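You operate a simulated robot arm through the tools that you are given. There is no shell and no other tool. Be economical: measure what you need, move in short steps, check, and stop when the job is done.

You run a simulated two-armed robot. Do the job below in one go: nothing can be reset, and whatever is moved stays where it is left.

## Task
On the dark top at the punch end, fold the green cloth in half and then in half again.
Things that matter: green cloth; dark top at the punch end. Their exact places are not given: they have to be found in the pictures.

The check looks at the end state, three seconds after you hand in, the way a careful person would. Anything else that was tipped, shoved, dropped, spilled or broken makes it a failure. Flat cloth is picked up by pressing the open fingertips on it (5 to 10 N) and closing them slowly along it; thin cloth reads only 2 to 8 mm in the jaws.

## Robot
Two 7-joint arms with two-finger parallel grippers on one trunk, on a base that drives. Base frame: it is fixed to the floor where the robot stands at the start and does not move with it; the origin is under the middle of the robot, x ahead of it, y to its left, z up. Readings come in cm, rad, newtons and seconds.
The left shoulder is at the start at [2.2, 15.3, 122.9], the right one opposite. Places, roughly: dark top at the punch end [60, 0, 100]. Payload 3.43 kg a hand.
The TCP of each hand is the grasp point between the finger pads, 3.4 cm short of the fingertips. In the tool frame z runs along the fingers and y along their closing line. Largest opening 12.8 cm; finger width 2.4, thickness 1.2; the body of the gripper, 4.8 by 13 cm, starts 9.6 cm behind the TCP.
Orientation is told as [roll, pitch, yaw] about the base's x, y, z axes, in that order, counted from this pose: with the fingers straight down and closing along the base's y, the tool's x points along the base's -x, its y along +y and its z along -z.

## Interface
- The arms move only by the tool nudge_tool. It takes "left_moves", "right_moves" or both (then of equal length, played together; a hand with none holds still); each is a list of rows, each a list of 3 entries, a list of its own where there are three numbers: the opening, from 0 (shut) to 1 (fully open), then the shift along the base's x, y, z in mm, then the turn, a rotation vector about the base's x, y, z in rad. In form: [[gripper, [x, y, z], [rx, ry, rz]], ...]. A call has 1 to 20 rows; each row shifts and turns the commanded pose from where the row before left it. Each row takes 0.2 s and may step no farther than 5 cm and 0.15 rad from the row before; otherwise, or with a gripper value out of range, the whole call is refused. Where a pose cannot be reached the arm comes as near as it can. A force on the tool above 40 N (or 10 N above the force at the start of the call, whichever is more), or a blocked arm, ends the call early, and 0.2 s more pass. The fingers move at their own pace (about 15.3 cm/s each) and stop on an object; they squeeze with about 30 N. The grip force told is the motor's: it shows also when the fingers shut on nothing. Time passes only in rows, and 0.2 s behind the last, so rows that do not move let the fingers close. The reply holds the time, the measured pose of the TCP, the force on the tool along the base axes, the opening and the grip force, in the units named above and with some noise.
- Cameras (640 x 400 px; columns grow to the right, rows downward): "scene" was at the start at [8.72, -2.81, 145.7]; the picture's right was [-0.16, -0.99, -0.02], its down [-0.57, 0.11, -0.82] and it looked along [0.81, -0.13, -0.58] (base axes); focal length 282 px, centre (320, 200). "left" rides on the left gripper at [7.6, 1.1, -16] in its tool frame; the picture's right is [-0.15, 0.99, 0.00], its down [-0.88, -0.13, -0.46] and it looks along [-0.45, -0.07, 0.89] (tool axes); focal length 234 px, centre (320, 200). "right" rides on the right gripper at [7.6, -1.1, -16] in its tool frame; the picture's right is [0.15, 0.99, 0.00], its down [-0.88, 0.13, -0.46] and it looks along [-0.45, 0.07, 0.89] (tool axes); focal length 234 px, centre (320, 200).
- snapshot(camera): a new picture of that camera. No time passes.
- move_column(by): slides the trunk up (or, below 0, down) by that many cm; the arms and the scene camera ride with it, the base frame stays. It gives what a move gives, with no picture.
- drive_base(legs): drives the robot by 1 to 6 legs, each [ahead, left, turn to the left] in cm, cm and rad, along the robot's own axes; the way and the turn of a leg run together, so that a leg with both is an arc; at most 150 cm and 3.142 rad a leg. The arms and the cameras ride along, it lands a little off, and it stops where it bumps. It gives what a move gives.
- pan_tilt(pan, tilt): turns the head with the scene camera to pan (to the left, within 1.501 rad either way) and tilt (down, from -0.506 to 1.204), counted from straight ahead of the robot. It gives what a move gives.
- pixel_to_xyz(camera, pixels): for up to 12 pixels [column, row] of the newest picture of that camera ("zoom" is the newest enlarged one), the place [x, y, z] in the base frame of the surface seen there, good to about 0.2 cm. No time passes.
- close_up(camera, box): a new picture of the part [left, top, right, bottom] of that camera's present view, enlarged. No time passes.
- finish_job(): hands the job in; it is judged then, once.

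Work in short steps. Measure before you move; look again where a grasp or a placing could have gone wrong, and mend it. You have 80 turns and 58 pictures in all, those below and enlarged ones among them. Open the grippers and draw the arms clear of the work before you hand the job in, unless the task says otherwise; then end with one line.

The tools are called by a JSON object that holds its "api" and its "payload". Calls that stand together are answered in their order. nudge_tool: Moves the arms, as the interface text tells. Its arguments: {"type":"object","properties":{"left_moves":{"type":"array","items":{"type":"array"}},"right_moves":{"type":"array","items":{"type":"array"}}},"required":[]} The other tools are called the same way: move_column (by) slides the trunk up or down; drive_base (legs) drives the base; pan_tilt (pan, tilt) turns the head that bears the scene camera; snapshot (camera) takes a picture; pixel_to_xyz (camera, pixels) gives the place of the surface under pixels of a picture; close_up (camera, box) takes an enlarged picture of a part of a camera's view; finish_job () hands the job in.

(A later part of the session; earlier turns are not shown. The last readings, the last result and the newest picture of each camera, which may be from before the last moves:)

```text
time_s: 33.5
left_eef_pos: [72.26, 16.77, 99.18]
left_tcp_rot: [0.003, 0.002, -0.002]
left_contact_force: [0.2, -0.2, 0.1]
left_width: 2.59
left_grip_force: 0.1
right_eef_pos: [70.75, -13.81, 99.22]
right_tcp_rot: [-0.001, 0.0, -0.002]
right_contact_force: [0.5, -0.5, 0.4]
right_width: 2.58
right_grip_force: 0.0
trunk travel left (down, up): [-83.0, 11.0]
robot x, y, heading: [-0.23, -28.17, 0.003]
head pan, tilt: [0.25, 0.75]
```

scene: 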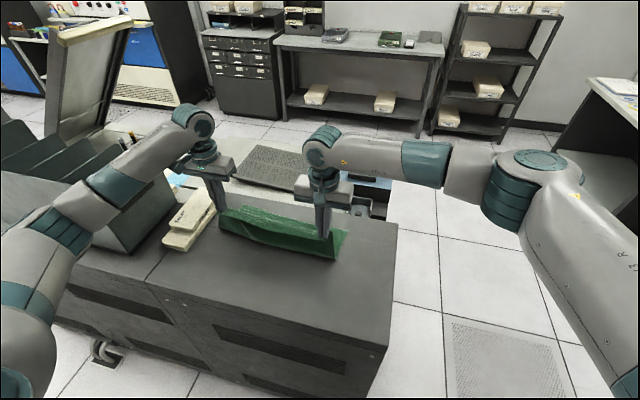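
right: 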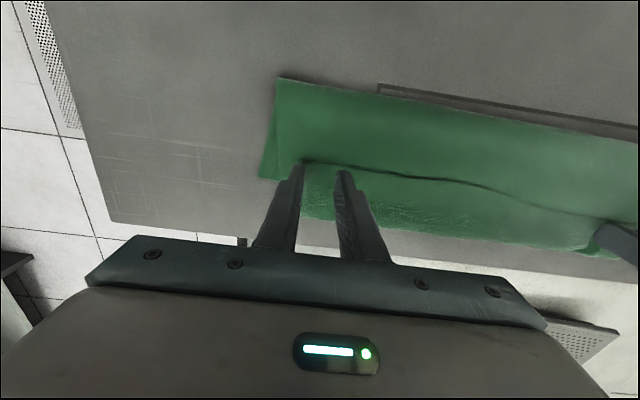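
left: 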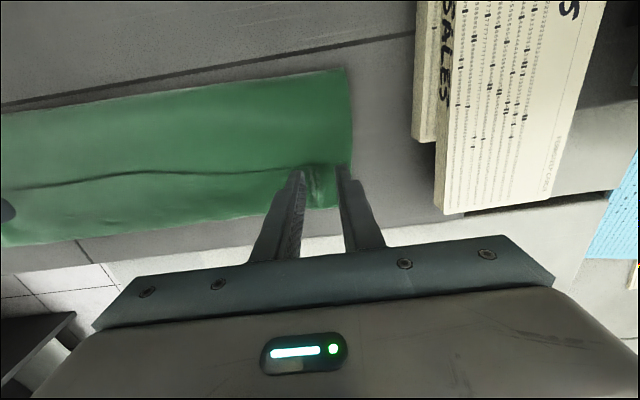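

No contact yet at z 99.2; I go 4 mm lower in small steps.

{"api": "nudge_tool", "payload": {"left_moves": [[0.2, [0, 0, -2], [0, 0, 0]], [0.2, [0, 0, -1], [0, 0, 0]], [0.2, [0, 0, -1], [0, 0, 0]], [0.2, [0, 0, 0], [0, 0, 0]]], "right_moves": [[0.2, [0, 0, -2], [0, 0, 0]], [0.2, [0, 0, -1], [0, 0, 0]], [0.2, [0, 0, -1], [0, 0, 0]], [0.2, [0, 0, 0], [0, 0, 0]]]}}

```text
time_s: 34.5
left_eef_pos: [72.42, 16.7, 98.67]
left_tcp_rot: [0.002, -0.001, -0.002]
left_contact_force: [0.7, -0.1, 1.9]
left_width: 2.56
left_grip_force: 0.1
right_eef_pos: [70.69, -13.85, 98.71]
right_tcp_rot: [-0.003, -0.002, -0.003]
right_contact_force: [-0.4, 0.0, 0.7]
right_width: 2.56
right_grip_force: 0.1
trunk travel left (down, up): [-83.0, 11.0]
robot x, y, heading: [-0.38, -28.31, 0.009]
head pan, tilt: [0.25, 0.75]
```

Contact is just starting. I go another 0.8 mm and close slowly with a light press.

{"api": "nudge_tool", "payload": {"left_moves": [[0.2, [0, 0, -0.6], [0, 0, 0]], [0.18, [0, 0, 0], [0, 0, 0]], [0.15, [0, 0, 0], [0, 0, 0]], [0.12, [0, 0, 0], [0, 0, 0]], [0.09, [0, 0, 0], [0, 0, 0]], [0.06, [0, 0, 0], [0, 0, 0]], [0.03, [0, 0, 0], [0, 0, 0]], [0, [0, 0, 0], [0, 0, 0]], [0, [0, 0, 0], [0, 0, 0]], [0, [0, 0, 3], [0, 0, 0]]], "right_moves": [[0.2, [0, 0, -1], [0, 0, 0]], [0.18, [0, 0, 0], [0, 0, 0]], [0.15, [0, 0, 0], [0, 0, 0]], [0.12, [0, 0, 0], [0, 0, 0]], [0.09, [0, 0, 0], [0, 0, 0]], [0.06, [0, 0, 0], [0, 0, 0]], [0.03, [0, 0, 0], [0, 0, 0]], [0, [0, 0, 0], [0, 0, 0]], [0, [0, 0, 0], [0, 0, 0]], [0, [0, 0, 3], [0, 0, 0]]]}}

{"api": "snapshot", "payload": {"camera": "right"}}

```text
time_s: 36.7
left_eef_pos: [72.28, 16.81, 98.86]
left_tcp_rot: [0.004, 0.001, -0.002]
left_contact_force: [1.6, -0.5, 0.8]
left_width: 0.01
left_grip_force: 30.1
right_eef_pos: [70.91, -13.86, 98.84]
right_tcp_rot: [-0.001, 0.002, -0.002]
right_contact_force: [0.4, 0.7, -0.1]
right_width: 0.2
right_grip_force: 30.0
trunk travel left (down, up): [-83.0, 11.0]
robot x, y, heading: [-0.6, -27.99, 0.003]
head pan, tilt: [0.25, 0.75]
```

```text
25 pictures are left
```

right: 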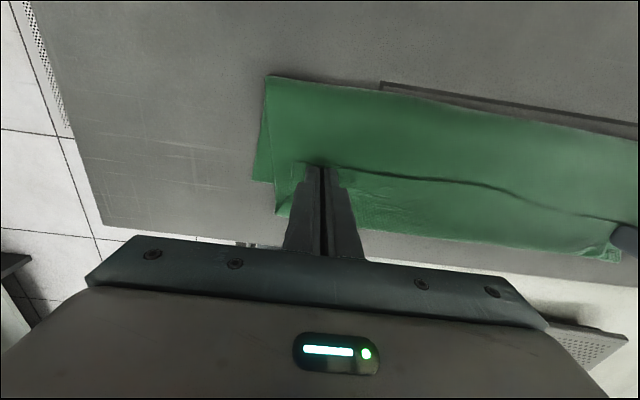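

Right has one layer (2 mm); left slipped off. I retry the left with a slightly firmer press.

{"api": "nudge_tool", "payload": {"left_moves": [[0, [0, 0, 3], [0, 0, 0]], [0.22, [0, 0, 0], [0, 0, 0]], [0.22, [0, 0, 0], [0, 0, 0]], [0.22, [0, 0, -5], [0, 0, 0]], [0.22, [0, 0, -2], [0, 0, 0]], [0.22, [0, 0, 0], [0, 0, 0]]]}}

```text
time_s: 38.1
left_eef_pos: [72.31, 16.7, 98.62]
left_tcp_rot: [0.002, -0.002, -0.002]
left_contact_force: [0.4, 1.0, 7.5]
left_width: 2.77
left_grip_force: 0.0
right_eef_pos: [70.68, -13.78, 99.08]
right_tcp_rot: [-0.001, -0.001, -0.001]
right_contact_force: [-0.1, 0.2, 0.3]
right_width: 0.21
right_grip_force: 30.6
trunk travel left (down, up): [-83.0, 11.0]
robot x, y, heading: [-0.59, -28.16, 0.01]
head pan, tilt: [0.25, 0.75]
```

Left presses 7.5 N; closing slowly now.

{"api": "nudge_tool", "payload": {"left_moves": [[0.2, [0, 0, 0], [0, 0, 0]], [0.18, [0, 0, -0.4], [0, 0, 0]], [0.15, [0, 0, 0], [0, 0, 0]], [0.12, [0, 0, 0], [0, 0, 0]], [0.09, [0, 0, 0], [0, 0, 0]], [0.06, [0, 0, 0], [0, 0, 0]], [0.03, [0, 0, 0], [0, 0, 0]], [0, [0, 0, 0], [0, 0, 0]], [0, [0, 0, 0], [0, 0, 0]], [0, [0, 0, 3], [0, 0, 0]]]}}

```text
time_s: 40.3
left_eef_pos: [72.23, 16.8, 98.83]
left_tcp_rot: [0.0, 0.003, -0.002]
left_contact_force: [0.1, -2.8, 5.4]
left_width: 0.27
left_grip_force: 29.4
right_eef_pos: [70.74, -13.87, 99.08]
right_tcp_rot: [-0.002, -0.001, -0.001]
right_contact_force: [-0.4, 2.7, 0.0]
right_width: 0.22
right_grip_force: 30.2
trunk travel left (down, up): [-83.0, 11.0]
robot x, y, heading: [-0.2, -27.97, 0.008]
head pan, tilt: [0.25, 0.75]
```

Both hold one layer. I lift the hem and pull it back toward the robot, then look.

{"api": "nudge_tool", "payload": {"left_moves": [[0, [0, 0, 15], [0, 0, 0]], [0, [-5, 0, 18], [0, 0, 0]], [0, [-10, 0, 18], [0, 0, 0]], [0, [-15, 0, 18], [0, 0, 0]], [0, [-20, 0, 15], [0, 0, 0]], [0, [-20, 0, 10], [0, 0, 0]]], "right_moves": [[0, [0, 0, 15], [0, 0, 0]], [0, [-5, 0, 18], [0, 0, 0]], [0, [-10, 0, 18], [0, 0, 0]], [0, [-15, 0, 18], [0, 0, 0]], [0, [-20, 0, 15], [0, 0, 0]], [0, [-20, 0, 10], [0, 0, 0]]]}}

{"api": "close_up", "payload": {"camera": "scene", "box": [120, 130, 440, 330]}}

```text
time_s: 41.7
left_eef_pos: [65.24, 16.75, 108.36]
left_tcp_rot: [0.002, 0.001, 0.0]
left_contact_force: [0.1, -1.0, -0.7]
left_width: 0.24
left_grip_force: 30.2
right_eef_pos: [63.64, -13.91, 108.5]
right_tcp_rot: [-0.002, -0.001, -0.003]
right_contact_force: [0.3, 0.1, -0.5]
right_width: 0.19
right_grip_force: 30.8
trunk travel left (down, up): [-83.0, 11.0]
robot x, y, heading: [-0.69, -28.52, 0.007]
head pan, tilt: [0.25, 0.75]
```

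```text
2.00 times, centred on (280, 230) of scene
```

zoom: 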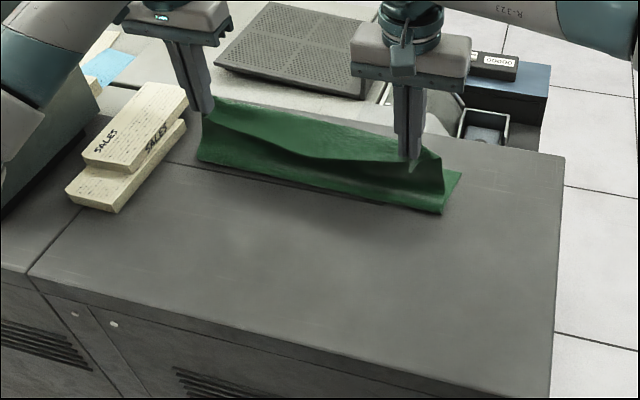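

The hem lifts as a single layer. Finishing forward needs the tools tilted with fingers pointing back toward the robot, so I'd need the base closer; I check the gap between the robot's base and the cabinet.

{"api": "snapshot", "payload": {"camera": "right"}}

{"api": "pan_tilt", "payload": {"pan": 0.25, "tilt": 1.2}}

{"api": "snapshot", "payload": {"camera": "scene"}}

```text
23 pictures are left
```

right: 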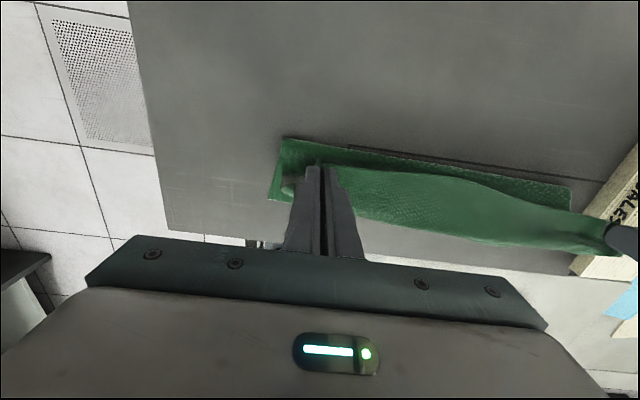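

```text
time_s: 42.6
left_eef_pos: [65.38, 16.73, 108.07]
left_tcp_rot: [0.001, 0.002, -0.001]
left_contact_force: [-0.1, 0.1, 0.2]
left_width: 0.26
left_grip_force: 29.6
right_eef_pos: [63.72, -13.89, 108.41]
right_tcp_rot: [-0.002, 0.0, -0.002]
right_contact_force: [-0.2, -0.4, 0.1]
right_width: 0.19
right_grip_force: 29.8
trunk travel left (down, up): [-83.0, 11.0]
robot x, y, heading: [-0.45, -28.13, 0.009]
head pan, tilt: [0.25, 1.201]
```

```text
22 pictures are left
```

scene: 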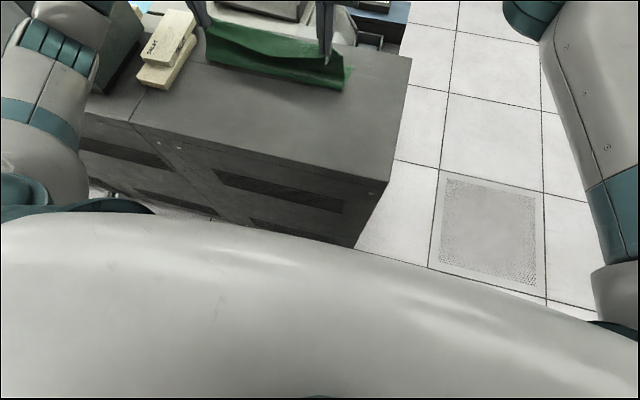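

The gap looks like about 14 cm, but tilt alone won't cure the hem flip; a much smaller bite at the edge plus releasing a little above the surface will. I lay the near edge back at x≈47 to regrip it by its very border.

{"api": "nudge_tool", "payload": {"left_moves": [[0, [-22, 0, 10], [0, 0, 0]], [0, [-22, 0, 0], [0, 0, 0]], [0, [-22, 0, -5], [0, 0, 0]], [0, [-22, 0, -10], [0, 0, 0]], [0, [-22, 0, -15], [0, 0, 0]], [0, [-22, 0, -20], [0, 0, 0]], [0, [-20, 0, -25], [0, 0, 0]], [0, [-16, 0, -22], [0, 0, 0]], [0, [-6, 0, -4], [0, 0, 0]], [0, [-2, 0, 0], [0, 0, 0]]], "right_moves": [[0, [-22, 0, 10], [0, 0, 0]], [0, [-22, 0, 0], [0, 0, 0]], [0, [-22, 0, -5], [0, 0, 0]], [0, [-22, 0, -10], [0, 0, 0]], [0, [-22, 0, -15], [0, 0, 0]], [0, [-22, 0, -20], [0, 0, 0]], [0, [-20, -2, -25], [0, 0, 0]], [0, [-14, -2, -24], [0, 0, 0]], [0, [-4, -2, -4], [0, 0, 0]], [0, [-2, 0, 0], [0, 0, 0]]]}}

{"api": "pan_tilt", "payload": {"pan": 0.3, "tilt": 0.9}}

{"api": "close_up", "payload": {"camera": "scene", "box": [100, 50, 452, 270]}}

```text
time_s: 44.8
left_eef_pos: [47.68, 16.8, 99.11]
left_tcp_rot: [0.003, 0.0, -0.002]
left_contact_force: [0.5, -1.6, 0.8]
left_width: 0.24
left_grip_force: 30.0
right_eef_pos: [46.47, -14.44, 99.12]
right_tcp_rot: [-0.002, 0.0, -0.002]
right_contact_force: [-0.3, 1.3, -0.4]
right_width: 0.17
right_grip_force: 29.2
trunk travel left (down, up): [-83.0, 11.0]
robot x, y, heading: [-0.55, -28.02, 0.008]
head pan, tilt: [0.25, 1.201]
```

```text
time_s: 45.6
left_eef_pos: [47.72, 16.71, 99.19]
left_tcp_rot: [0.002, 0.0, -0.003]
left_contact_force: [-0.3, -0.8, 0.9]
left_width: 0.24
left_grip_force: 30.0
right_eef_pos: [46.57, -14.44, 99.04]
right_tcp_rot: [-0.001, 0.0, -0.002]
right_contact_force: [0.0, 0.5, -0.5]
right_width: 0.2
right_grip_force: 30.0
trunk travel left (down, up): [-83.0, 11.0]
robot x, y, heading: [-0.39, -28.36, 0.005]
head pan, tilt: [0.3, 0.901]
```

```text
1.82 times, centred on (276, 160) of scene
```

zoom: 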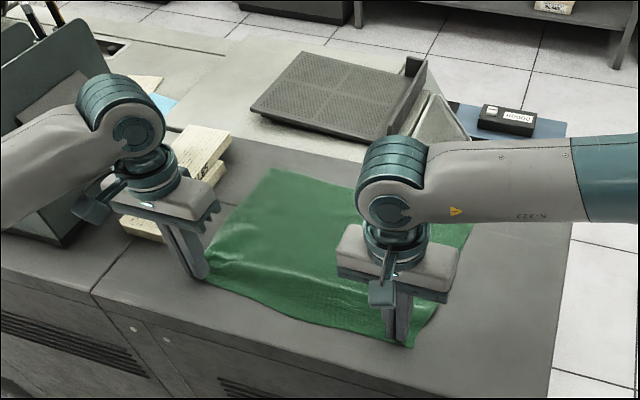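

The cloth is flat again. I lower slightly, open to spread the gathers, and lift to see the edge.

{"api": "nudge_tool", "payload": {"left_moves": [[0, [0, 0, -3], [0, 0, 0]], [0.06, [0, 0, 0], [0, 0, 0]], [0.12, [0, 0, 0], [0, 0, 0]], [0.18, [0, 0, 0], [0, 0, 0]], [0.22, [0, 0, 0], [0, 0, 0]], [0.22, [0, 0, 10], [0, 0, 0]], [0.22, [-10, 0, 40], [0, 0, 0]], [0.22, [0, 0, 0], [0, 0, 0]]], "right_moves": [[0, [0, 0, -3], [0, 0, 0]], [0.06, [0, 0, 0], [0, 0, 0]], [0.12, [0, 0, 0], [0, 0, 0]], [0.18, [0, 0, 0], [0, 0, 0]], [0.22, [0, 0, 0], [0, 0, 0]], [0.22, [0, 0, 10], [0, 0, 0]], [0.22, [-10, 0, 40], [0, 0, 0]], [0.22, [0, 0, 0], [0, 0, 0]]]}}

{"api": "snapshot", "payload": {"camera": "left"}}

{"api": "snapshot", "payload": {"camera": "right"}}

```text
time_s: 47.4
left_eef_pos: [46.81, 16.8, 103.88]
left_tcp_rot: [0.002, 0.001, -0.001]
left_contact_force: [0.2, -0.1, 0.1]
left_width: 2.82
left_grip_force: 0.0
right_eef_pos: [45.55, -14.43, 103.82]
right_tcp_rot: [-0.002, 0.002, -0.001]
right_contact_force: [0.0, 0.5, -0.5]
right_width: 2.84
right_grip_force: 0.0
trunk travel left (down, up): [-83.0, 11.0]
robot x, y, heading: [-0.6, -27.68, 0.008]
head pan, tilt: [0.3, 0.901]
```

```text
20 pictures are left
```

left: 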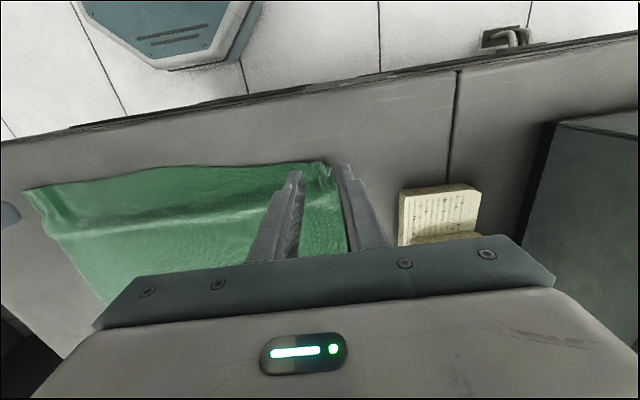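

```text
19 pictures are left
```

right: 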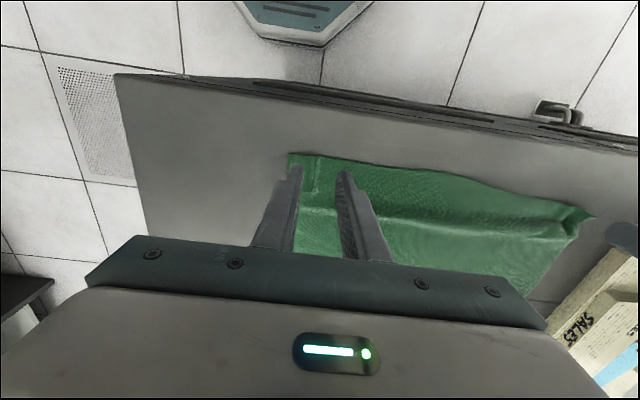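

I measure the present near edge at both ends to place a shallow bite.

{"api": "pixel_to_xyz", "payload": {"camera": "left", "pixels": [[325, 164], [310, 166], [290, 165], [26, 193], [200, 170], [120, 178]]}}

{"api": "pixel_to_xyz", "payload": {"camera": "right", "pixels": [[292, 157], [320, 159], [345, 164], [400, 172], [560, 206], [590, 216]]}}

```text
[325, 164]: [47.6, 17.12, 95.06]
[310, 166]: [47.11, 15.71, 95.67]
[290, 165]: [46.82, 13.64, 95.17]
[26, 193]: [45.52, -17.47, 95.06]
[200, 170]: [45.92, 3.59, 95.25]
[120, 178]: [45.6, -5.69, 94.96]
```

```text
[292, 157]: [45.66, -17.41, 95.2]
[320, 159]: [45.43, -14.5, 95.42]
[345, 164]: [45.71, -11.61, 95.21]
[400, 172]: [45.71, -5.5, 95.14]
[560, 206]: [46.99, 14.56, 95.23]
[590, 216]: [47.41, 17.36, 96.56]
```

Edge is x≈47.0 (left) and x≈45.4 (right). I descend with the pad centres right on the edge for a ~1.2 cm bite.

{"api": "nudge_tool", "payload": {"left_moves": [[0.22, [2, -3, -30], [0, 0, 0]], [0.22, [0, 0, -15], [0, 0, 0]], [0.22, [0, 0, -5], [0, 0, 0]], [0.22, [0, 0, -2], [0, 0, 0]], [0.22, [0, 0, -1], [0, 0, 0]], [0.22, [0, 0, 0], [0, 0, 0]]], "right_moves": [[0.22, [-1.5, 0, -30], [0, 0, 0]], [0.22, [0, 0, -15], [0, 0, 0]], [0.22, [0, 0, -5], [0, 0, 0]], [0.22, [0, 0, -2], [0, 0, 0]], [0.22, [0, 0, -1], [0, 0, 0]], [0.22, [0, 0, 0], [0, 0, 0]]]}}

```text
time_s: 48.8
left_eef_pos: [46.83, 16.42, 98.59]
left_tcp_rot: [0.002, -0.001, -0.002]
left_contact_force: [0.5, -0.7, 1.9]
left_width: 2.81
left_grip_force: 0.2
right_eef_pos: [45.35, -14.48, 98.38]
right_tcp_rot: [-0.002, -0.001, -0.003]
right_contact_force: [1.4, -0.5, 7.7]
right_width: 2.82
right_grip_force: 0.0
trunk travel left (down, up): [-83.0, 11.0]
robot x, y, heading: [-0.27, -28.32, 0.005]
head pan, tilt: [0.3, 0.901]
```

Right 7.7 N, left 1.9 N; I press the left 0.8 mm more, right 0.4 mm more, and close slowly.

{"api": "nudge_tool", "payload": {"left_moves": [[0.22, [0, 0, -0.9], [0, 0, 0]], [0.2, [0, 0, 0], [0, 0, 0]], [0.18, [0, 0, 0], [0, 0, 0]], [0.15, [0, 0, 0], [0, 0, 0]], [0.12, [0, 0, 0], [0, 0, 0]], [0.09, [0, 0, 0], [0, 0, 0]], [0.06, [0, 0, 0], [0, 0, 0]], [0.03, [0, 0, 0], [0, 0, 0]], [0, [0, 0, 0], [0, 0, 0]], [0, [0, 0, 0], [0, 0, 0]], [0, [0, 0, 3], [0, 0, 0]], [0, [0, 0, 0], [0, 0, 0]]], "right_moves": [[0.22, [0, 0, -0.4], [0, 0, 0]], [0.2, [0, 0, 0], [0, 0, 0]], [0.18, [0, 0, 0], [0, 0, 0]], [0.15, [0, 0, 0], [0, 0, 0]], [0.12, [0, 0, 0], [0, 0, 0]], [0.09, [0, 0, 0], [0, 0, 0]], [0.06, [0, 0, 0], [0, 0, 0]], [0.03, [0, 0, 0], [0, 0, 0]], [0, [0, 0, 0], [0, 0, 0]], [0, [0, 0, 0], [0, 0, 0]], [0, [0, 0, 3], [0, 0, 0]], [0, [0, 0, 0], [0, 0, 0]]]}}

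```text
time_s: 51.4
left_eef_pos: [46.86, 16.44, 98.78]
left_tcp_rot: [0.002, 0.0, -0.004]
left_contact_force: [0.2, -0.2, -0.7]
left_width: 0.2
left_grip_force: 30.7
right_eef_pos: [45.26, -14.48, 98.63]
right_tcp_rot: [-0.002, 0.0, -0.003]
right_contact_force: [0.5, 0.7, -0.1]
right_width: 0.18
right_grip_force: 30.4
trunk travel left (down, up): [-83.0, 11.0]
robot x, y, heading: [-0.36, -28.52, 0.009]
head pan, tilt: [0.3, 0.901]
```

Both bites hold (2 mm). I swing the edge over again in one arc, stopping with the fingertips ~3 cm above the far edge.

{"api": "nudge_tool", "payload": {"left_moves": [[0, [1.6, -1, 17.2], [0, 0, 0]], [0, [4.8, -1, 16.8], [0, 0, 0]], [0, [8, 0, 16], [0, 0, 0]], [0, [10.9, 0, 14.7], [0, 0, 0]], [0, [13.5, 0, 13.1], [0, 0, 0]], [0, [15.9, 0, 11.2], [0, 0, 0]], [0, [17.8, 0, 9], [0, 0, 0]], [0, [19.2, 0, 6.6], [0, 0, 0]], [0, [20.3, 0, 4], [0, 0, 0]], [0, [20.7, 0, 1.4], [0, 0, 0]], [0, [20.7, 0, -1.4], [0, 0, 0]], [0, [20.3, 0, -4], [0, 0, 0]], [0, [19.2, 0, -6.6], [0, 0, 0]], [0, [17.8, 0, -9], [0, 0, 0]], [0, [16, 0, -11.2], [0, 0, 0]], [0, [14, 1, -13.1], [0, 0, 0]], [0, [12, 1, -13], [0, 0, 0]], [0, [9, 0, -12], [0, 0, 0]], [0, [4, 0, -8], [0, 0, 0]], [0, [0, 0, 0], [0, 0, 0]]], "right_moves": [[0, [1.6, 1, 17.2], [0, 0, 0]], [0, [4.8, 1, 16.8], [0, 0, 0]], [0, [8, 0, 16], [0, 0, 0]], [0, [10.9, 0, 14.7], [0, 0, 0]], [0, [13.5, 0, 13.1], [0, 0, 0]], [0, [15.9, 0, 11.2], [0, 0, 0]], [0, [17.8, 0, 9], [0, 0, 0]], [0, [19.2, 0, 6.6], [0, 0, 0]], [0, [20, 0, 4], [0, 0, 0]], [0, [20, 0, 1.4], [0, 0, 0]], [0, [20, 0, -1.4], [0, 0, 0]], [0, [19.5, 0, -4], [0, 0, 0]], [0, [18.5, 0, -6.6], [0, 0, 0]], [0, [17.3, 0, -9], [0, 0, 0]], [0, [15.5, 0, -11.2], [0, 0, 0]], [0, [13.5, -1, -13.1], [0, 0, 0]], [0, [11.5, -1, -13], [0, 0, 0]], [0, [8.5, 0, -12], [0, 0, 0]], [0, [3, 0, -8], [0, 0, 0]], [0, [0, 0, 0], [0, 0, 0]]]}}

{"api": "close_up", "payload": {"camera": "scene", "box": [120, 30, 440, 230]}}

{"api": "snapshot", "payload": {"camera": "right"}}

```text
time_s: 55.6
left_eef_pos: [73.54, 16.48, 101.92]
left_tcp_rot: [0.003, 0.001, -0.003]
left_contact_force: [0.6, 0.5, -0.4]
left_width: 0.19
left_grip_force: 30.1
right_eef_pos: [71.44, -14.47, 101.94]
right_tcp_rot: [-0.002, 0.0, -0.002]
right_contact_force: [-0.3, 0.3, 0.2]
right_width: 0.17
right_grip_force: 30.0
trunk travel left (down, up): [-83.0, 11.0]
robot x, y, heading: [-0.39, -28.26, 0.007]
head pan, tilt: [0.3, 0.901]
```

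```text
2.00 times, centred on (280, 130) of scene
```

zoom: 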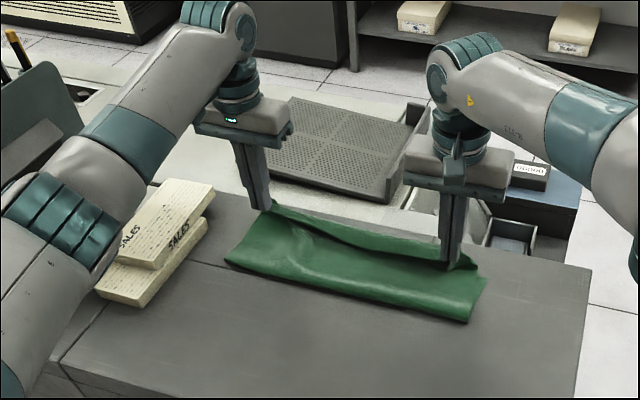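

```text
17 pictures are left
```

right: 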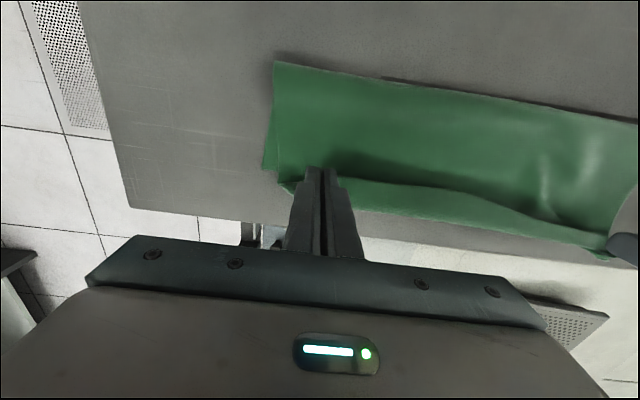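

The flap is in place with a much smaller lip. I open at this height, letting the edge drop, then rise.

{"api": "nudge_tool", "payload": {"left_moves": [[0.15, [6, 0, 3], [0, 0, 0]], [0.25, [4, 0, 3], [0, 0, 0]], [0.25, [0, 0, 0], [0, 0, 0]], [0.25, [0, 0, 20], [0, 0, 0]], [0.25, [0, 0, 40], [0, 0, 0]], [0.25, [0, 0, 20], [0, 0, 0]]], "right_moves": [[0.15, [6, 0, 3], [0, 0, 0]], [0.25, [4, 0, 3], [0, 0, 0]], [0.25, [0, 0, 0], [0, 0, 0]], [0.25, [0, 0, 20], [0, 0, 0]], [0.25, [0, 0, 40], [0, 0, 0]], [0.25, [0, 0, 20], [0, 0, 0]]]}}

{"api": "snapshot", "payload": {"camera": "left"}}

{"api": "snapshot", "payload": {"camera": "right"}}

```text
time_s: 57.0
left_eef_pos: [74.4, 16.43, 110.48]
left_tcp_rot: [0.002, 0.003, -0.003]
left_contact_force: [0.2, -0.4, -0.7]
left_width: 3.2
left_grip_force: 0.0
right_eef_pos: [72.31, -14.54, 110.72]
right_tcp_rot: [-0.002, 0.001, -0.002]
right_contact_force: [0.2, 0.0, -0.8]
right_width: 3.2
right_grip_force: 0.0
trunk travel left (down, up): [-83.0, 11.0]
robot x, y, heading: [-0.14, -28.04, 0.007]
head pan, tilt: [0.3, 0.901]
```

```text
16 pictures are left
```

left: 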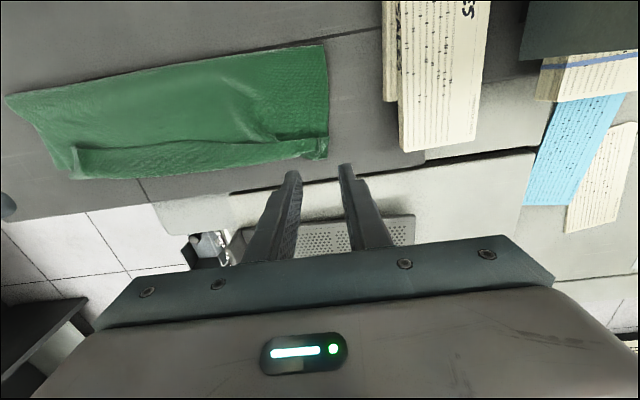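

```text
15 pictures are left
```

right: 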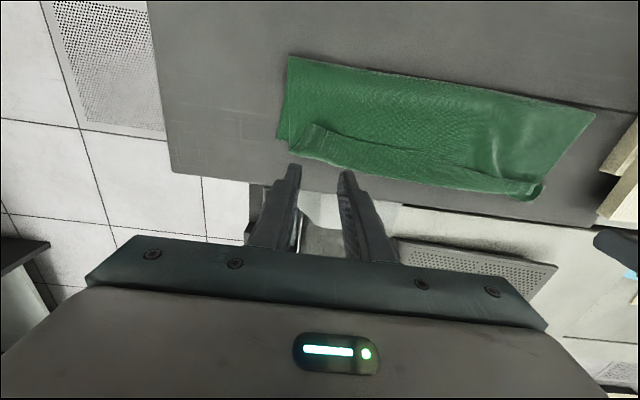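

The lip is now about 2 cm. I measure the strip's extents.

{"api": "pixel_to_xyz", "payload": {"camera": "left", "pixels": [[320, 48], [10, 98], [170, 74], [325, 155], [325, 136], [180, 148], [180, 170], [75, 176], [80, 150], [50, 158]]}}

{"api": "pixel_to_xyz", "payload": {"camera": "right", "pixels": [[292, 58], [590, 115], [280, 138], [296, 154], [310, 127], [400, 150], [400, 173], [535, 185], [535, 198], [450, 90]]}}

```text
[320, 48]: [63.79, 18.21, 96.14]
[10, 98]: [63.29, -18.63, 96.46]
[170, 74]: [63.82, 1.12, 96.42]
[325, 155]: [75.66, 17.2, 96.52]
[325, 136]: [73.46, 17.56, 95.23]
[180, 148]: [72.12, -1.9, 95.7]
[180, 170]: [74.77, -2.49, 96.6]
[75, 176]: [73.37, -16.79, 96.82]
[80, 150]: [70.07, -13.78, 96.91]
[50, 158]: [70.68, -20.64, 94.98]
```

```text
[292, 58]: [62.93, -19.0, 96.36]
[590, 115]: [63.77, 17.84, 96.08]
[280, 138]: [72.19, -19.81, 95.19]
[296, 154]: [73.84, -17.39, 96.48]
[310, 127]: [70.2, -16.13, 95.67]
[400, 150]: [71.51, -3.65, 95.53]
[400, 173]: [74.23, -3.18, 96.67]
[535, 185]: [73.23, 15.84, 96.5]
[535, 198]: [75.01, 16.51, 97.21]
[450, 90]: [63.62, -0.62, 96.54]
```

A ~2.5–3.5 cm lip remains, since hands approaching from above always roll it. Better: fold far edge toward me, ending with the fingers tilted forward and withdrawing outward. First I re-grip the lip to lay the cloth flat again.

{"api": "nudge_tool", "payload": {"left_moves": [[0.22, [-4, 0, -45], [0, 0, 0]], [0.22, [0, 0, -45], [0, 0, 0]], [0.22, [0, 0, -20], [0, 0, 0]], [0.22, [0, 0, -7], [0, 0, 0]], [0.22, [0, 0, -2.5], [0, 0, 0]], [0.22, [0, 0, 0], [0, 0, 0]]], "right_moves": [[0.22, [-11, 0, -45], [0, 0, 0]], [0.22, [0, 0, -45], [0, 0, 0]], [0.22, [0, 0, -20], [0, 0, 0]], [0.22, [0, 0, -9], [0, 0, 0]], [0.22, [0, 0, -2.5], [0, 0, 0]], [0.22, [0, 0, 0], [0, 0, 0]]]}}

```text
time_s: 58.4
left_eef_pos: [73.93, 16.5, 98.74]
left_tcp_rot: [0.001, -0.003, -0.003]
left_contact_force: [0.5, -0.5, 0.6]
left_width: 2.83
left_grip_force: 0.1
right_eef_pos: [71.13, -14.44, 98.71]
right_tcp_rot: [0.0, -0.005, -0.003]
right_contact_force: [2.6, 0.7, 21.1]
right_width: 2.8
right_grip_force: 0.1
trunk travel left (down, up): [-83.0, 11.0]
robot x, y, heading: [-0.15, -28.01, 0.01]
head pan, tilt: [0.3, 0.901]
```

Right is at 21 N (too firm), left barely touching. I trim right up 0.8 mm and left down 1.8 mm, then close.

{"api": "nudge_tool", "payload": {"left_moves": [[0.22, [0, 0, -1.2], [0, 0, 0]], [0.22, [0, 0, -0.7], [0, 0, 0]], [0.18, [0, 0, 0], [0, 0, 0]], [0.15, [0, 0, 0], [0, 0, 0]], [0.12, [0, 0, 0], [0, 0, 0]], [0.09, [0, 0, 0], [0, 0, 0]], [0.06, [0, 0, 0], [0, 0, 0]], [0.03, [0, 0, 0], [0, 0, 0]], [0, [0, 0, 0], [0, 0, 0]], [0, [0, 0, 0], [0, 0, 0]], [0, [0, 0, 3], [0, 0, 0]]], "right_moves": [[0.22, [0, 0, 0.6], [0, 0, 0]], [0.22, [0, 0, 0.2], [0, 0, 0]], [0.18, [0, 0, 0], [0, 0, 0]], [0.15, [0, 0, 0], [0, 0, 0]], [0.12, [0, 0, 0], [0, 0, 0]], [0.09, [0, 0, 0], [0, 0, 0]], [0.06, [0, 0, 0], [0, 0, 0]], [0.03, [0, 0, 0], [0, 0, 0]], [0, [0, 0, 0], [0, 0, 0]], [0, [0, 0, 0], [0, 0, 0]], [0, [0, 0, 3], [0, 0, 0]]]}}

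```text
time_s: 60.8
left_eef_pos: [73.96, 16.47, 98.72]
left_tcp_rot: [0.002, 0.002, 0.0]
left_contact_force: [-0.8, -6.3, 4.9]
left_width: 0.49
left_grip_force: 30.1
right_eef_pos: [71.13, -14.46, 98.74]
right_tcp_rot: [0.001, -0.001, -0.002]
right_contact_force: [0.5, 5.0, 4.0]
right_width: 0.22
right_grip_force: 29.6
trunk travel left (down, up): [-83.0, 11.0]
robot x, y, heading: [-0.29, -28.06, 0.004]
head pan, tilt: [0.3, 0.901]
```

Left reads 4.9 mm, probably two layers. I lift 6 cm and look at what it holds.

{"api": "nudge_tool", "payload": {"left_moves": [[0, [-2, 0, 20], [0, 0, 0]], [0, [-8, 0, 20], [0, 0, 0]], [0, [-15, 0, 20], [0, 0, 0]], [0, [0, 0, 0], [0, 0, 0]]], "right_moves": [[0, [-2, 0, 20], [0, 0, 0]], [0, [-8, 0, 20], [0, 0, 0]], [0, [-15, 0, 20], [0, 0, 0]], [0, [0, 0, 0], [0, 0, 0]]]}}

{"api": "snapshot", "payload": {"camera": "left"}}

{"api": "close_up", "payload": {"camera": "scene", "box": [160, 50, 400, 200]}}

```text
time_s: 61.8
left_eef_pos: [71.59, 16.57, 104.69]
left_tcp_rot: [0.001, 0.003, -0.002]
left_contact_force: [-0.4, -5.2, -0.6]
left_width: 0.29
left_grip_force: 29.5
right_eef_pos: [68.72, -14.51, 104.77]
right_tcp_rot: [-0.001, 0.002, -0.001]
right_contact_force: [1.3, 6.2, -0.5]
right_width: 0.24
right_grip_force: 29.8
trunk travel left (down, up): [-83.0, 11.0]
robot x, y, heading: [-0.38, -28.13, 0.008]
head pan, tilt: [0.3, 0.901]
```

```text
14 pictures are left
```

left: 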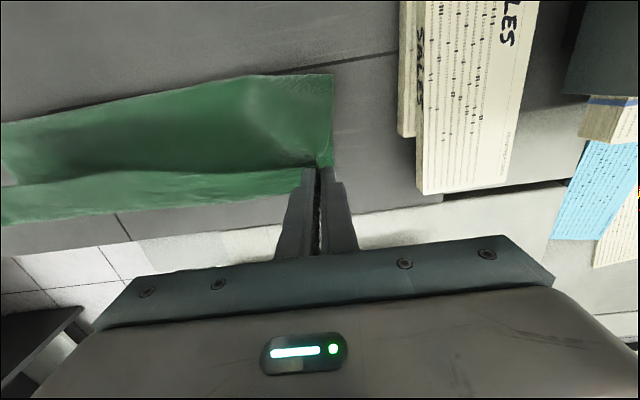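

```text
2.67 times, centred on (280, 125) of scene
```

zoom: 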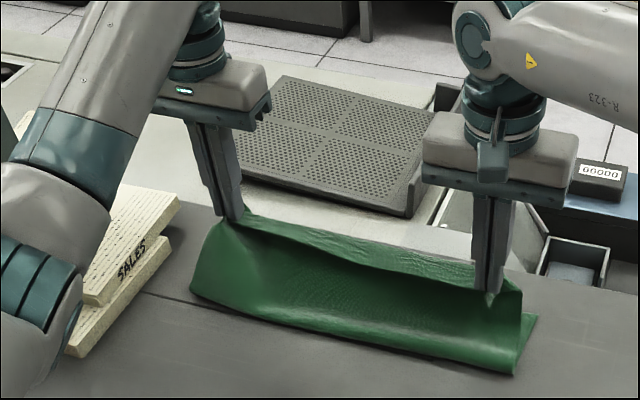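

Left now reads 2.9 mm and only the top layer lifts. I carry the edge back and lay it down at x≈47 again.

{"api": "nudge_tool", "payload": {"left_moves": [[0, [-15, -2, 20], [0, 0, 0]], [0, [-20, -1, 20], [0, 0, 0]], [0, [-22, 0, 10], [0, 0, 0]], [0, [-22, 0, 0], [0, 0, 0]], [0, [-24, 0, -5], [0, 0, 0]], [0, [-24, 0, -10], [0, 0, 0]], [0, [-24, 0, -15], [0, 0, 0]], [0, [-24, 0, -20], [0, 0, 0]], [0, [-24, 0, -24], [0, 0, 0]], [0, [-20, 0, -22], [0, 0, 0]], [0, [-12, 1, -8], [0, 0, 0]], [0, [-6, 1, -2], [0, 0, 0]], [0, [0, 0, -2], [0, 0, 0]]], "right_moves": [[0, [-15, 2, 20], [0, 0, 0]], [0, [-20, 1, 20], [0, 0, 0]], [0, [-22, 0, 10], [0, 0, 0]], [0, [-22, 0, 0], [0, 0, 0]], [0, [-22, 0, -5], [0, 0, 0]], [0, [-22, 0, -10], [0, 0, 0]], [0, [-22, 0, -15], [0, 0, 0]], [0, [-22, 0, -20], [0, 0, 0]], [0, [-22, 0, -24], [0, 0, 0]], [0, [-18, 0, -22], [0, 0, 0]], [0, [-12, -1, -8], [0, 0, 0]], [0, [-8, -1, -2], [0, 0, 0]], [0, [0, 0, -2], [0, 0, 0]]]}}

{"api": "nudge_tool", "payload": {"left_moves": [[0, [0, 0, -2], [0, 0, 0]], [0.06, [0, 0, 0], [0, 0, 0]], [0.12, [0, 0, 0], [0, 0, 0]], [0.18, [0, 0, 0], [0, 0, 0]], [0.22, [0, 0, 0], [0, 0, 0]], [0.22, [0, 0, 10], [0, 0, 0]], [0.22, [0, 0, 40], [0, 0, 0]], [0.22, [0, 0, 40], [0, 0, 0]], [0.22, [0, 0, 10], [0, 0, 0]]], "right_moves": [[0, [0, 0, -2], [0, 0, 0]], [0.06, [0, 0, 0], [0, 0, 0]], [0.12, [0, 0, 0], [0, 0, 0]], [0.18, [0, 0, 0], [0, 0, 0]], [0.22, [0, 0, 0], [0, 0, 0]], [0.22, [0, 0, 10], [0, 0, 0]], [0.22, [0, 0, 40], [0, 0, 0]], [0.22, [0, 0, 40], [0, 0, 0]], [0.22, [0, 0, 10], [0, 0, 0]]]}}

{"api": "snapshot", "payload": {"camera": "scene"}}

```text
time_s: 64.6
left_eef_pos: [48.0, 16.44, 98.88]
left_tcp_rot: [0.002, 0.002, -0.002]
left_contact_force: [0.4, -2.9, 1.1]
left_width: 0.32
left_grip_force: 29.6
right_eef_pos: [46.12, -14.4, 98.88]
right_tcp_rot: [-0.002, 0.0, -0.003]
right_contact_force: [0.4, 1.6, -0.6]
right_width: 0.23
right_grip_force: 30.0
trunk travel left (down, up): [-83.0, 11.0]
robot x, y, heading: [-0.47, -27.82, 0.01]
head pan, tilt: [0.3, 0.901]
```

```text
time_s: 66.6
left_eef_pos: [47.92, 16.37, 108.61]
left_tcp_rot: [0.0, -0.001, -0.002]
left_contact_force: [-0.1, 0.0, 0.1]
left_width: 2.85
left_grip_force: 0.1
right_eef_pos: [45.96, -14.48, 108.79]
right_tcp_rot: [-0.001, 0.001, -0.002]
right_contact_force: [-0.1, -0.7, -0.4]
right_width: 2.82
right_grip_force: 0.1
trunk travel left (down, up): [-83.0, 11.0]
robot x, y, heading: [-0.26, -28.33, 0.01]
head pan, tilt: [0.3, 0.901]
```

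```text
12 pictures are left
```

scene: 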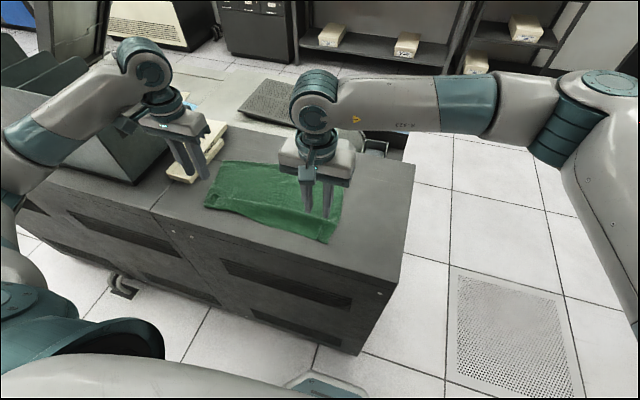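

Flat again. I move both hands over the far edge and look there with the wrist cameras.

{"api": "nudge_tool", "payload": {"left_moves": [[0.22, [45, -2, 0], [0, 0, 0]], [0.22, [45, -2, 0], [0, 0, 0]], [0.22, [45, -2, 0], [0, 0, 0]], [0.22, [45, -2, 0], [0, 0, 0]], [0.22, [45, 0, -10], [0, 0, 0]], [0.22, [43, 0, -20], [0, 0, 0]], [0.22, [0, 0, -20], [0, 0, 0]]], "right_moves": [[0.22, [45, -1, 0], [0, 0, 0]], [0.22, [45, -2, 0], [0, 0, 0]], [0.22, [45, -2, 0], [0, 0, 0]], [0.22, [45, 0, 0], [0, 0, 0]], [0.22, [45, 0, -10], [0, 0, 0]], [0.22, [38, 0, -20], [0, 0, 0]], [0.22, [0, 0, -20], [0, 0, 0]]]}}

{"api": "snapshot", "payload": {"camera": "left"}}

{"api": "snapshot", "payload": {"camera": "right"}}

```text
time_s: 68.2
left_eef_pos: [74.65, 15.55, 103.71]
left_tcp_rot: [0.001, 0.002, -0.002]
left_contact_force: [-0.1, 0.4, -0.3]
left_width: 2.84
left_grip_force: 0.0
right_eef_pos: [72.3, -14.79, 103.68]
right_tcp_rot: [-0.001, 0.0, -0.002]
right_contact_force: [-0.2, -0.8, 0.5]
right_width: 2.83
right_grip_force: 0.1
trunk travel left (down, up): [-83.0, 11.0]
robot x, y, heading: [-0.54, -28.12, 0.011]
head pan, tilt: [0.3, 0.901]
```

```text
11 pictures are left
```

left: 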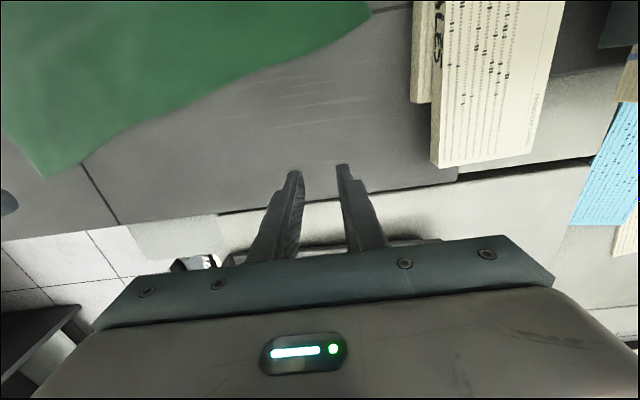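

```text
10 pictures are left
```

right: 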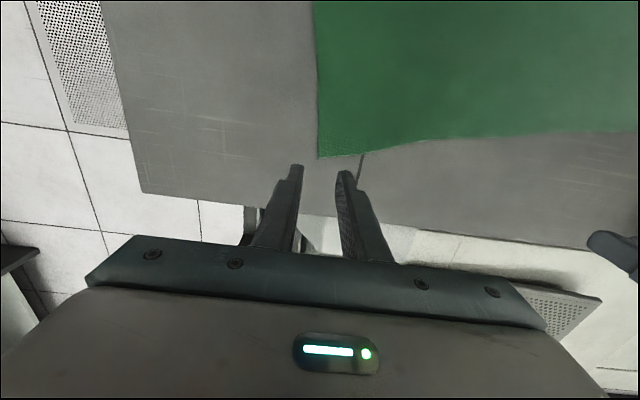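

The left hand had dragged the far-left corner back too. I measure the far edge: left corner near (368,12) and right corner near (318,156).

{"api": "pixel_to_xyz", "payload": {"camera": "left", "pixels": [[364, 12], [300, 50], [200, 97], [120, 135], [50, 172], [10, 137]]}}

{"api": "pixel_to_xyz", "payload": {"right": 0, "camera": "right", "pixels": [[321, 154], [316, 60], [400, 142], [500, 135], [620, 130]]}}

{"api": "pixel_to_xyz", "payload": {"camera": "scene", "pixels": [[207, 205], [222, 163], [329, 238], [260, 222], [286, 228], [230, 213], [342, 212], [270, 166]]}}

```text
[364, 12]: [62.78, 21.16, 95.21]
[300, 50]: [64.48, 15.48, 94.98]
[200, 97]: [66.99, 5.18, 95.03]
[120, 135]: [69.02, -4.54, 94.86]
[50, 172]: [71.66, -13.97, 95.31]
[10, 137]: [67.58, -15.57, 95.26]
```

```text
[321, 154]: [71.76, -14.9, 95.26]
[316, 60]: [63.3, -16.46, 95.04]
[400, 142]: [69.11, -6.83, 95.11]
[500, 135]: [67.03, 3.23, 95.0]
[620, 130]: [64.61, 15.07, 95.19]
```

```text
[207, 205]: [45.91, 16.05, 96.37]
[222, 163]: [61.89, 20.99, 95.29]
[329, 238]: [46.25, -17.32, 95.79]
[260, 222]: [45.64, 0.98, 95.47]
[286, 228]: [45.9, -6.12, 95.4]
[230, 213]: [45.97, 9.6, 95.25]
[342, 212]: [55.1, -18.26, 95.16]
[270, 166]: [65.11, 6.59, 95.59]
```

The left side is foreshortened (46→63 instead of 28 cm), so there is a tuck near the left. I look closely before pulling it out.

{"api": "close_up", "payload": {"camera": "scene", "box": [170, 140, 362, 260]}}

```text
3.33 times, centred on (266, 200) of scene
```

zoom: 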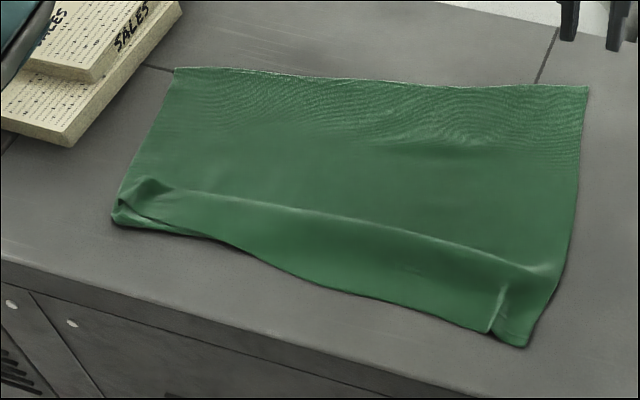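

The near-left corner is crumpled. I'll grip the far edge with both hands by its border (left at x≈63.7,y 17.5; right at x≈70.9,y −11.5), hang the cloth to shake it straight and fold it toward me. Descend now.

{"api": "nudge_tool", "payload": {"left_moves": [[0.22, [-37, 7, 0], [0, 0, 0]], [0.22, [-37, 7, 0], [0, 0, 0]], [0.22, [-36, 6, 0], [0, 0, 0]], [0.22, [0, 0, -30], [0, 0, 0]], [0.22, [0, 0, -15], [0, 0, 0]], [0.22, [0, 0, -5], [0, 0, 0]], [0.22, [0, 0, -2], [0, 0, 0]], [0.22, [0, 0, 0], [0, 0, 0]]], "right_moves": [[0.22, [-5, 11, 0], [0, 0, 0]], [0.22, [-5, 11, 0], [0, 0, 0]], [0.22, [-4, 11, 0], [0, 0, 0]], [0.22, [0, 0, -30], [0, 0, 0]], [0.22, [0, 0, -15], [0, 0, 0]], [0.22, [0, 0, -5], [0, 0, 0]], [0.22, [0, 0, -1.5], [0, 0, 0]], [0.22, [0, 0, 0], [0, 0, 0]]]}}

```text
time_s: 70.0
left_eef_pos: [63.64, 17.62, 98.44]
left_tcp_rot: [0.001, 0.0, -0.001]
left_contact_force: [0.8, 0.8, 5.1]
left_width: 2.79
left_grip_force: 0.1
right_eef_pos: [70.72, -11.68, 98.66]
right_tcp_rot: [0.0, -0.002, -0.001]
right_contact_force: [-1.0, -0.5, -0.3]
right_width: 2.85
right_grip_force: 0.0
trunk travel left (down, up): [-83.0, 11.0]
robot x, y, heading: [-0.42, -28.34, 0.009]
head pan, tilt: [0.3, 0.901]
```

Left 5 N; right just above contact. I press left 0.7 mm and right 1.7 mm more and close slowly.

{"api": "nudge_tool", "payload": {"left_moves": [[0.22, [0, 0, -0.7], [0, 0, 0]], [0.22, [0, 0, 0], [0, 0, 0]], [0.18, [0, 0, 0], [0, 0, 0]], [0.15, [0, 0, 0], [0, 0, 0]], [0.12, [0, 0, 0], [0, 0, 0]], [0.09, [0, 0, 0], [0, 0, 0]], [0.06, [0, 0, 0], [0, 0, 0]], [0.03, [0, 0, 0], [0, 0, 0]], [0, [0, 0, 0], [0, 0, 0]], [0, [0, 0, 0], [0, 0, 0]], [0, [0, 0, 3], [0, 0, 0]], [0, [0, 0, 0], [0, 0, 0]]], "right_moves": [[0.22, [0, 0, -1.2], [0, 0, 0]], [0.22, [0, 0, -1], [0, 0, 0]], [0.18, [0, 0, 0], [0, 0, 0]], [0.15, [0, 0, 0], [0, 0, 0]], [0.12, [0, 0, 0], [0, 0, 0]], [0.09, [0, 0, 0], [0, 0, 0]], [0.06, [0, 0, 0], [0, 0, 0]], [0.03, [0, 0, 0], [0, 0, 0]], [0, [0, 0, 0], [0, 0, 0]], [0, [0, 0, 0], [0, 0, 0]], [0, [0, 0, 3], [0, 0, 0]], [0, [0, 0, 0], [0, 0, 0]]]}}

```text
time_s: 72.6
left_eef_pos: [63.61, 17.61, 98.67]
left_tcp_rot: [0.001, 0.003, 0.0]
left_contact_force: [0.2, -0.2, 0.5]
left_width: 0.24
left_grip_force: 29.8
right_eef_pos: [70.69, -11.7, 98.82]
right_tcp_rot: [-0.002, -0.001, -0.002]
right_contact_force: [1.1, -0.4, -0.5]
right_width: 0.0
right_grip_force: 30.1
right hand out of reach, approached as far as the arm can: row 2
trunk travel left (down, up): [-83.0, 11.0]
robot x, y, heading: [-0.62, -28.43, 0.003]
head pan, tilt: [0.3, 0.901]
```

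Right missed: its arm is at its reach limit downward. I raise both hands 6 cm (left keeps its corner), lower the trunk 6 cm, and open the right.

{"api": "nudge_tool", "payload": {"left_moves": [[0, [0, 0, 30], [0, 0, 0]], [0, [0, 0, 32], [0, 0, 0]], [0, [0, 0, 0], [0, 0, 0]]], "right_moves": [[0.22, [0, 0, 30], [0, 0, 0]], [0.22, [0, 0, 32], [0, 0, 0]], [0.22, [0, 0, 0], [0, 0, 0]]]}}

{"api": "move_column", "payload": {"by": -6}}

{"api": "nudge_tool", "payload": {"left_moves": [[0, [0, 0, 0], [0, 0, 0]]], "right_moves": [[0.22, [0, 0, -2], [0, 0, 0]]]}}

{"api": "snapshot", "payload": {"camera": "right"}}

```text
time_s: 73.4
left_eef_pos: [63.7, 17.62, 104.85]
left_tcp_rot: [0.003, 0.0, -0.002]
left_contact_force: [-0.2, 0.1, -0.6]
left_width: 0.21
left_grip_force: 29.8
right_eef_pos: [70.65, -11.6, 104.92]
right_tcp_rot: [-0.002, 0.001, -0.002]
right_contact_force: [-0.3, 0.0, -0.5]
right_width: 2.83
right_grip_force: 0.0
trunk travel left (down, up): [-83.0, 11.0]
robot x, y, heading: [-0.23, -28.23, 0.005]
head pan, tilt: [0.3, 0.901]
```

```text
time_s: 74.4
left_eef_pos: [63.73, 17.6, 98.79]
left_tcp_rot: [0.002, 0.001, -0.002]
left_contact_force: [0.0, 0.0, -0.8]
left_width: 0.2
left_grip_force: 30.2
right_eef_pos: [70.65, -11.8, 99.0]
right_tcp_rot: [-0.002, -0.002, -0.003]
right_contact_force: [-0.6, -0.5, 0.7]
right_width: 2.8
right_grip_force: 0.0
trunk travel left (down, up): [-77.0, 17.0]
robot x, y, heading: [-0.69, -28.31, 0.005]
head pan, tilt: [0.3, 0.901]
```

```text
time_s: 74.8
left_eef_pos: [63.62, 17.58, 98.86]
left_tcp_rot: [0.003, 0.0, -0.001]
left_contact_force: [0.4, -0.1, 0.8]
left_width: 0.2
left_grip_force: 29.7
right_eef_pos: [70.56, -11.74, 98.76]
right_tcp_rot: [-0.001, -0.001, -0.002]
right_contact_force: [-1.0, -0.3, 0.4]
right_width: 2.82
right_grip_force: 0.1
trunk travel left (down, up): [-77.0, 17.0]
robot x, y, heading: [-0.15, -28.17, 0.007]
head pan, tilt: [0.3, 0.901]
```

```text
8 pictures are left
```

right: 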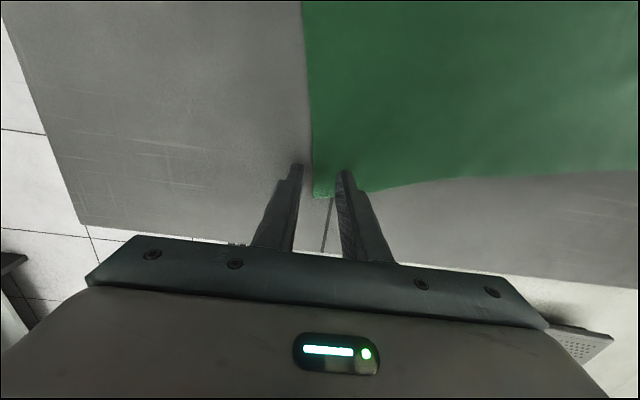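

The cloth's right side passes between the fingers; I shift the right hand 14 mm left so both fingertips are on the cloth, then press.

{"api": "nudge_tool", "payload": {"right_moves": [[0.22, [0, 0, 6], [0, 0, 0]], [0.22, [-2, 14, 0], [0, 0, 0]], [0.22, [0, 0, -5], [0, 0, 0]], [0.22, [0, 0, -2], [0, 0, 0]], [0.22, [0, 0, -1], [0, 0, 0]], [0.22, [0, 0, 0], [0, 0, 0]]]}}

```text
time_s: 76.2
left_eef_pos: [63.75, 17.54, 98.81]
left_tcp_rot: [0.001, -0.002, -0.001]
left_contact_force: [0.1, 0.2, 1.3]
left_width: 0.18
left_grip_force: 30.0
right_eef_pos: [70.36, -10.36, 98.64]
right_tcp_rot: [-0.002, -0.001, -0.002]
right_contact_force: [-0.4, -0.4, 0.5]
right_width: 2.81
right_grip_force: 0.1
trunk travel left (down, up): [-77.0, 17.0]
robot x, y, heading: [-0.16, -28.55, 0.007]
head pan, tilt: [0.3, 0.901]
```

Still just above contact; I press about 1.5 mm more and close slowly.

{"api": "nudge_tool", "payload": {"right_moves": [[0.22, [0, 0, -1], [0, 0, 0]], [0.22, [0, 0, -0.8], [0, 0, 0]], [0.18, [0, 0, 0], [0, 0, 0]], [0.15, [0, 0, 0], [0, 0, 0]], [0.12, [0, 0, 0], [0, 0, 0]], [0.09, [0, 0, 0], [0, 0, 0]], [0.06, [0, 0, 0], [0, 0, 0]], [0.03, [0, 0, 0], [0, 0, 0]], [0, [0, 0, 0], [0, 0, 0]], [0, [0, 0, 0], [0, 0, 0]], [0, [0, 0, 3], [0, 0, 0]], [0, [0, 0, 0], [0, 0, 0]]]}}

```text
time_s: 78.8
left_eef_pos: [63.69, 17.6, 98.78]
left_tcp_rot: [0.003, 0.001, -0.003]
left_contact_force: [0.1, -0.6, -0.2]
left_width: 0.22
left_grip_force: 30.2
right_eef_pos: [70.4, -10.51, 98.67]
right_tcp_rot: [0.0, 0.001, -0.002]
right_contact_force: [-0.3, -0.4, 0.2]
right_width: 0.2
right_grip_force: 30.0
trunk travel left (down, up): [-77.0, 17.0]
robot x, y, heading: [-0.45, -28.56, 0.005]
head pan, tilt: [0.3, 0.901]
```

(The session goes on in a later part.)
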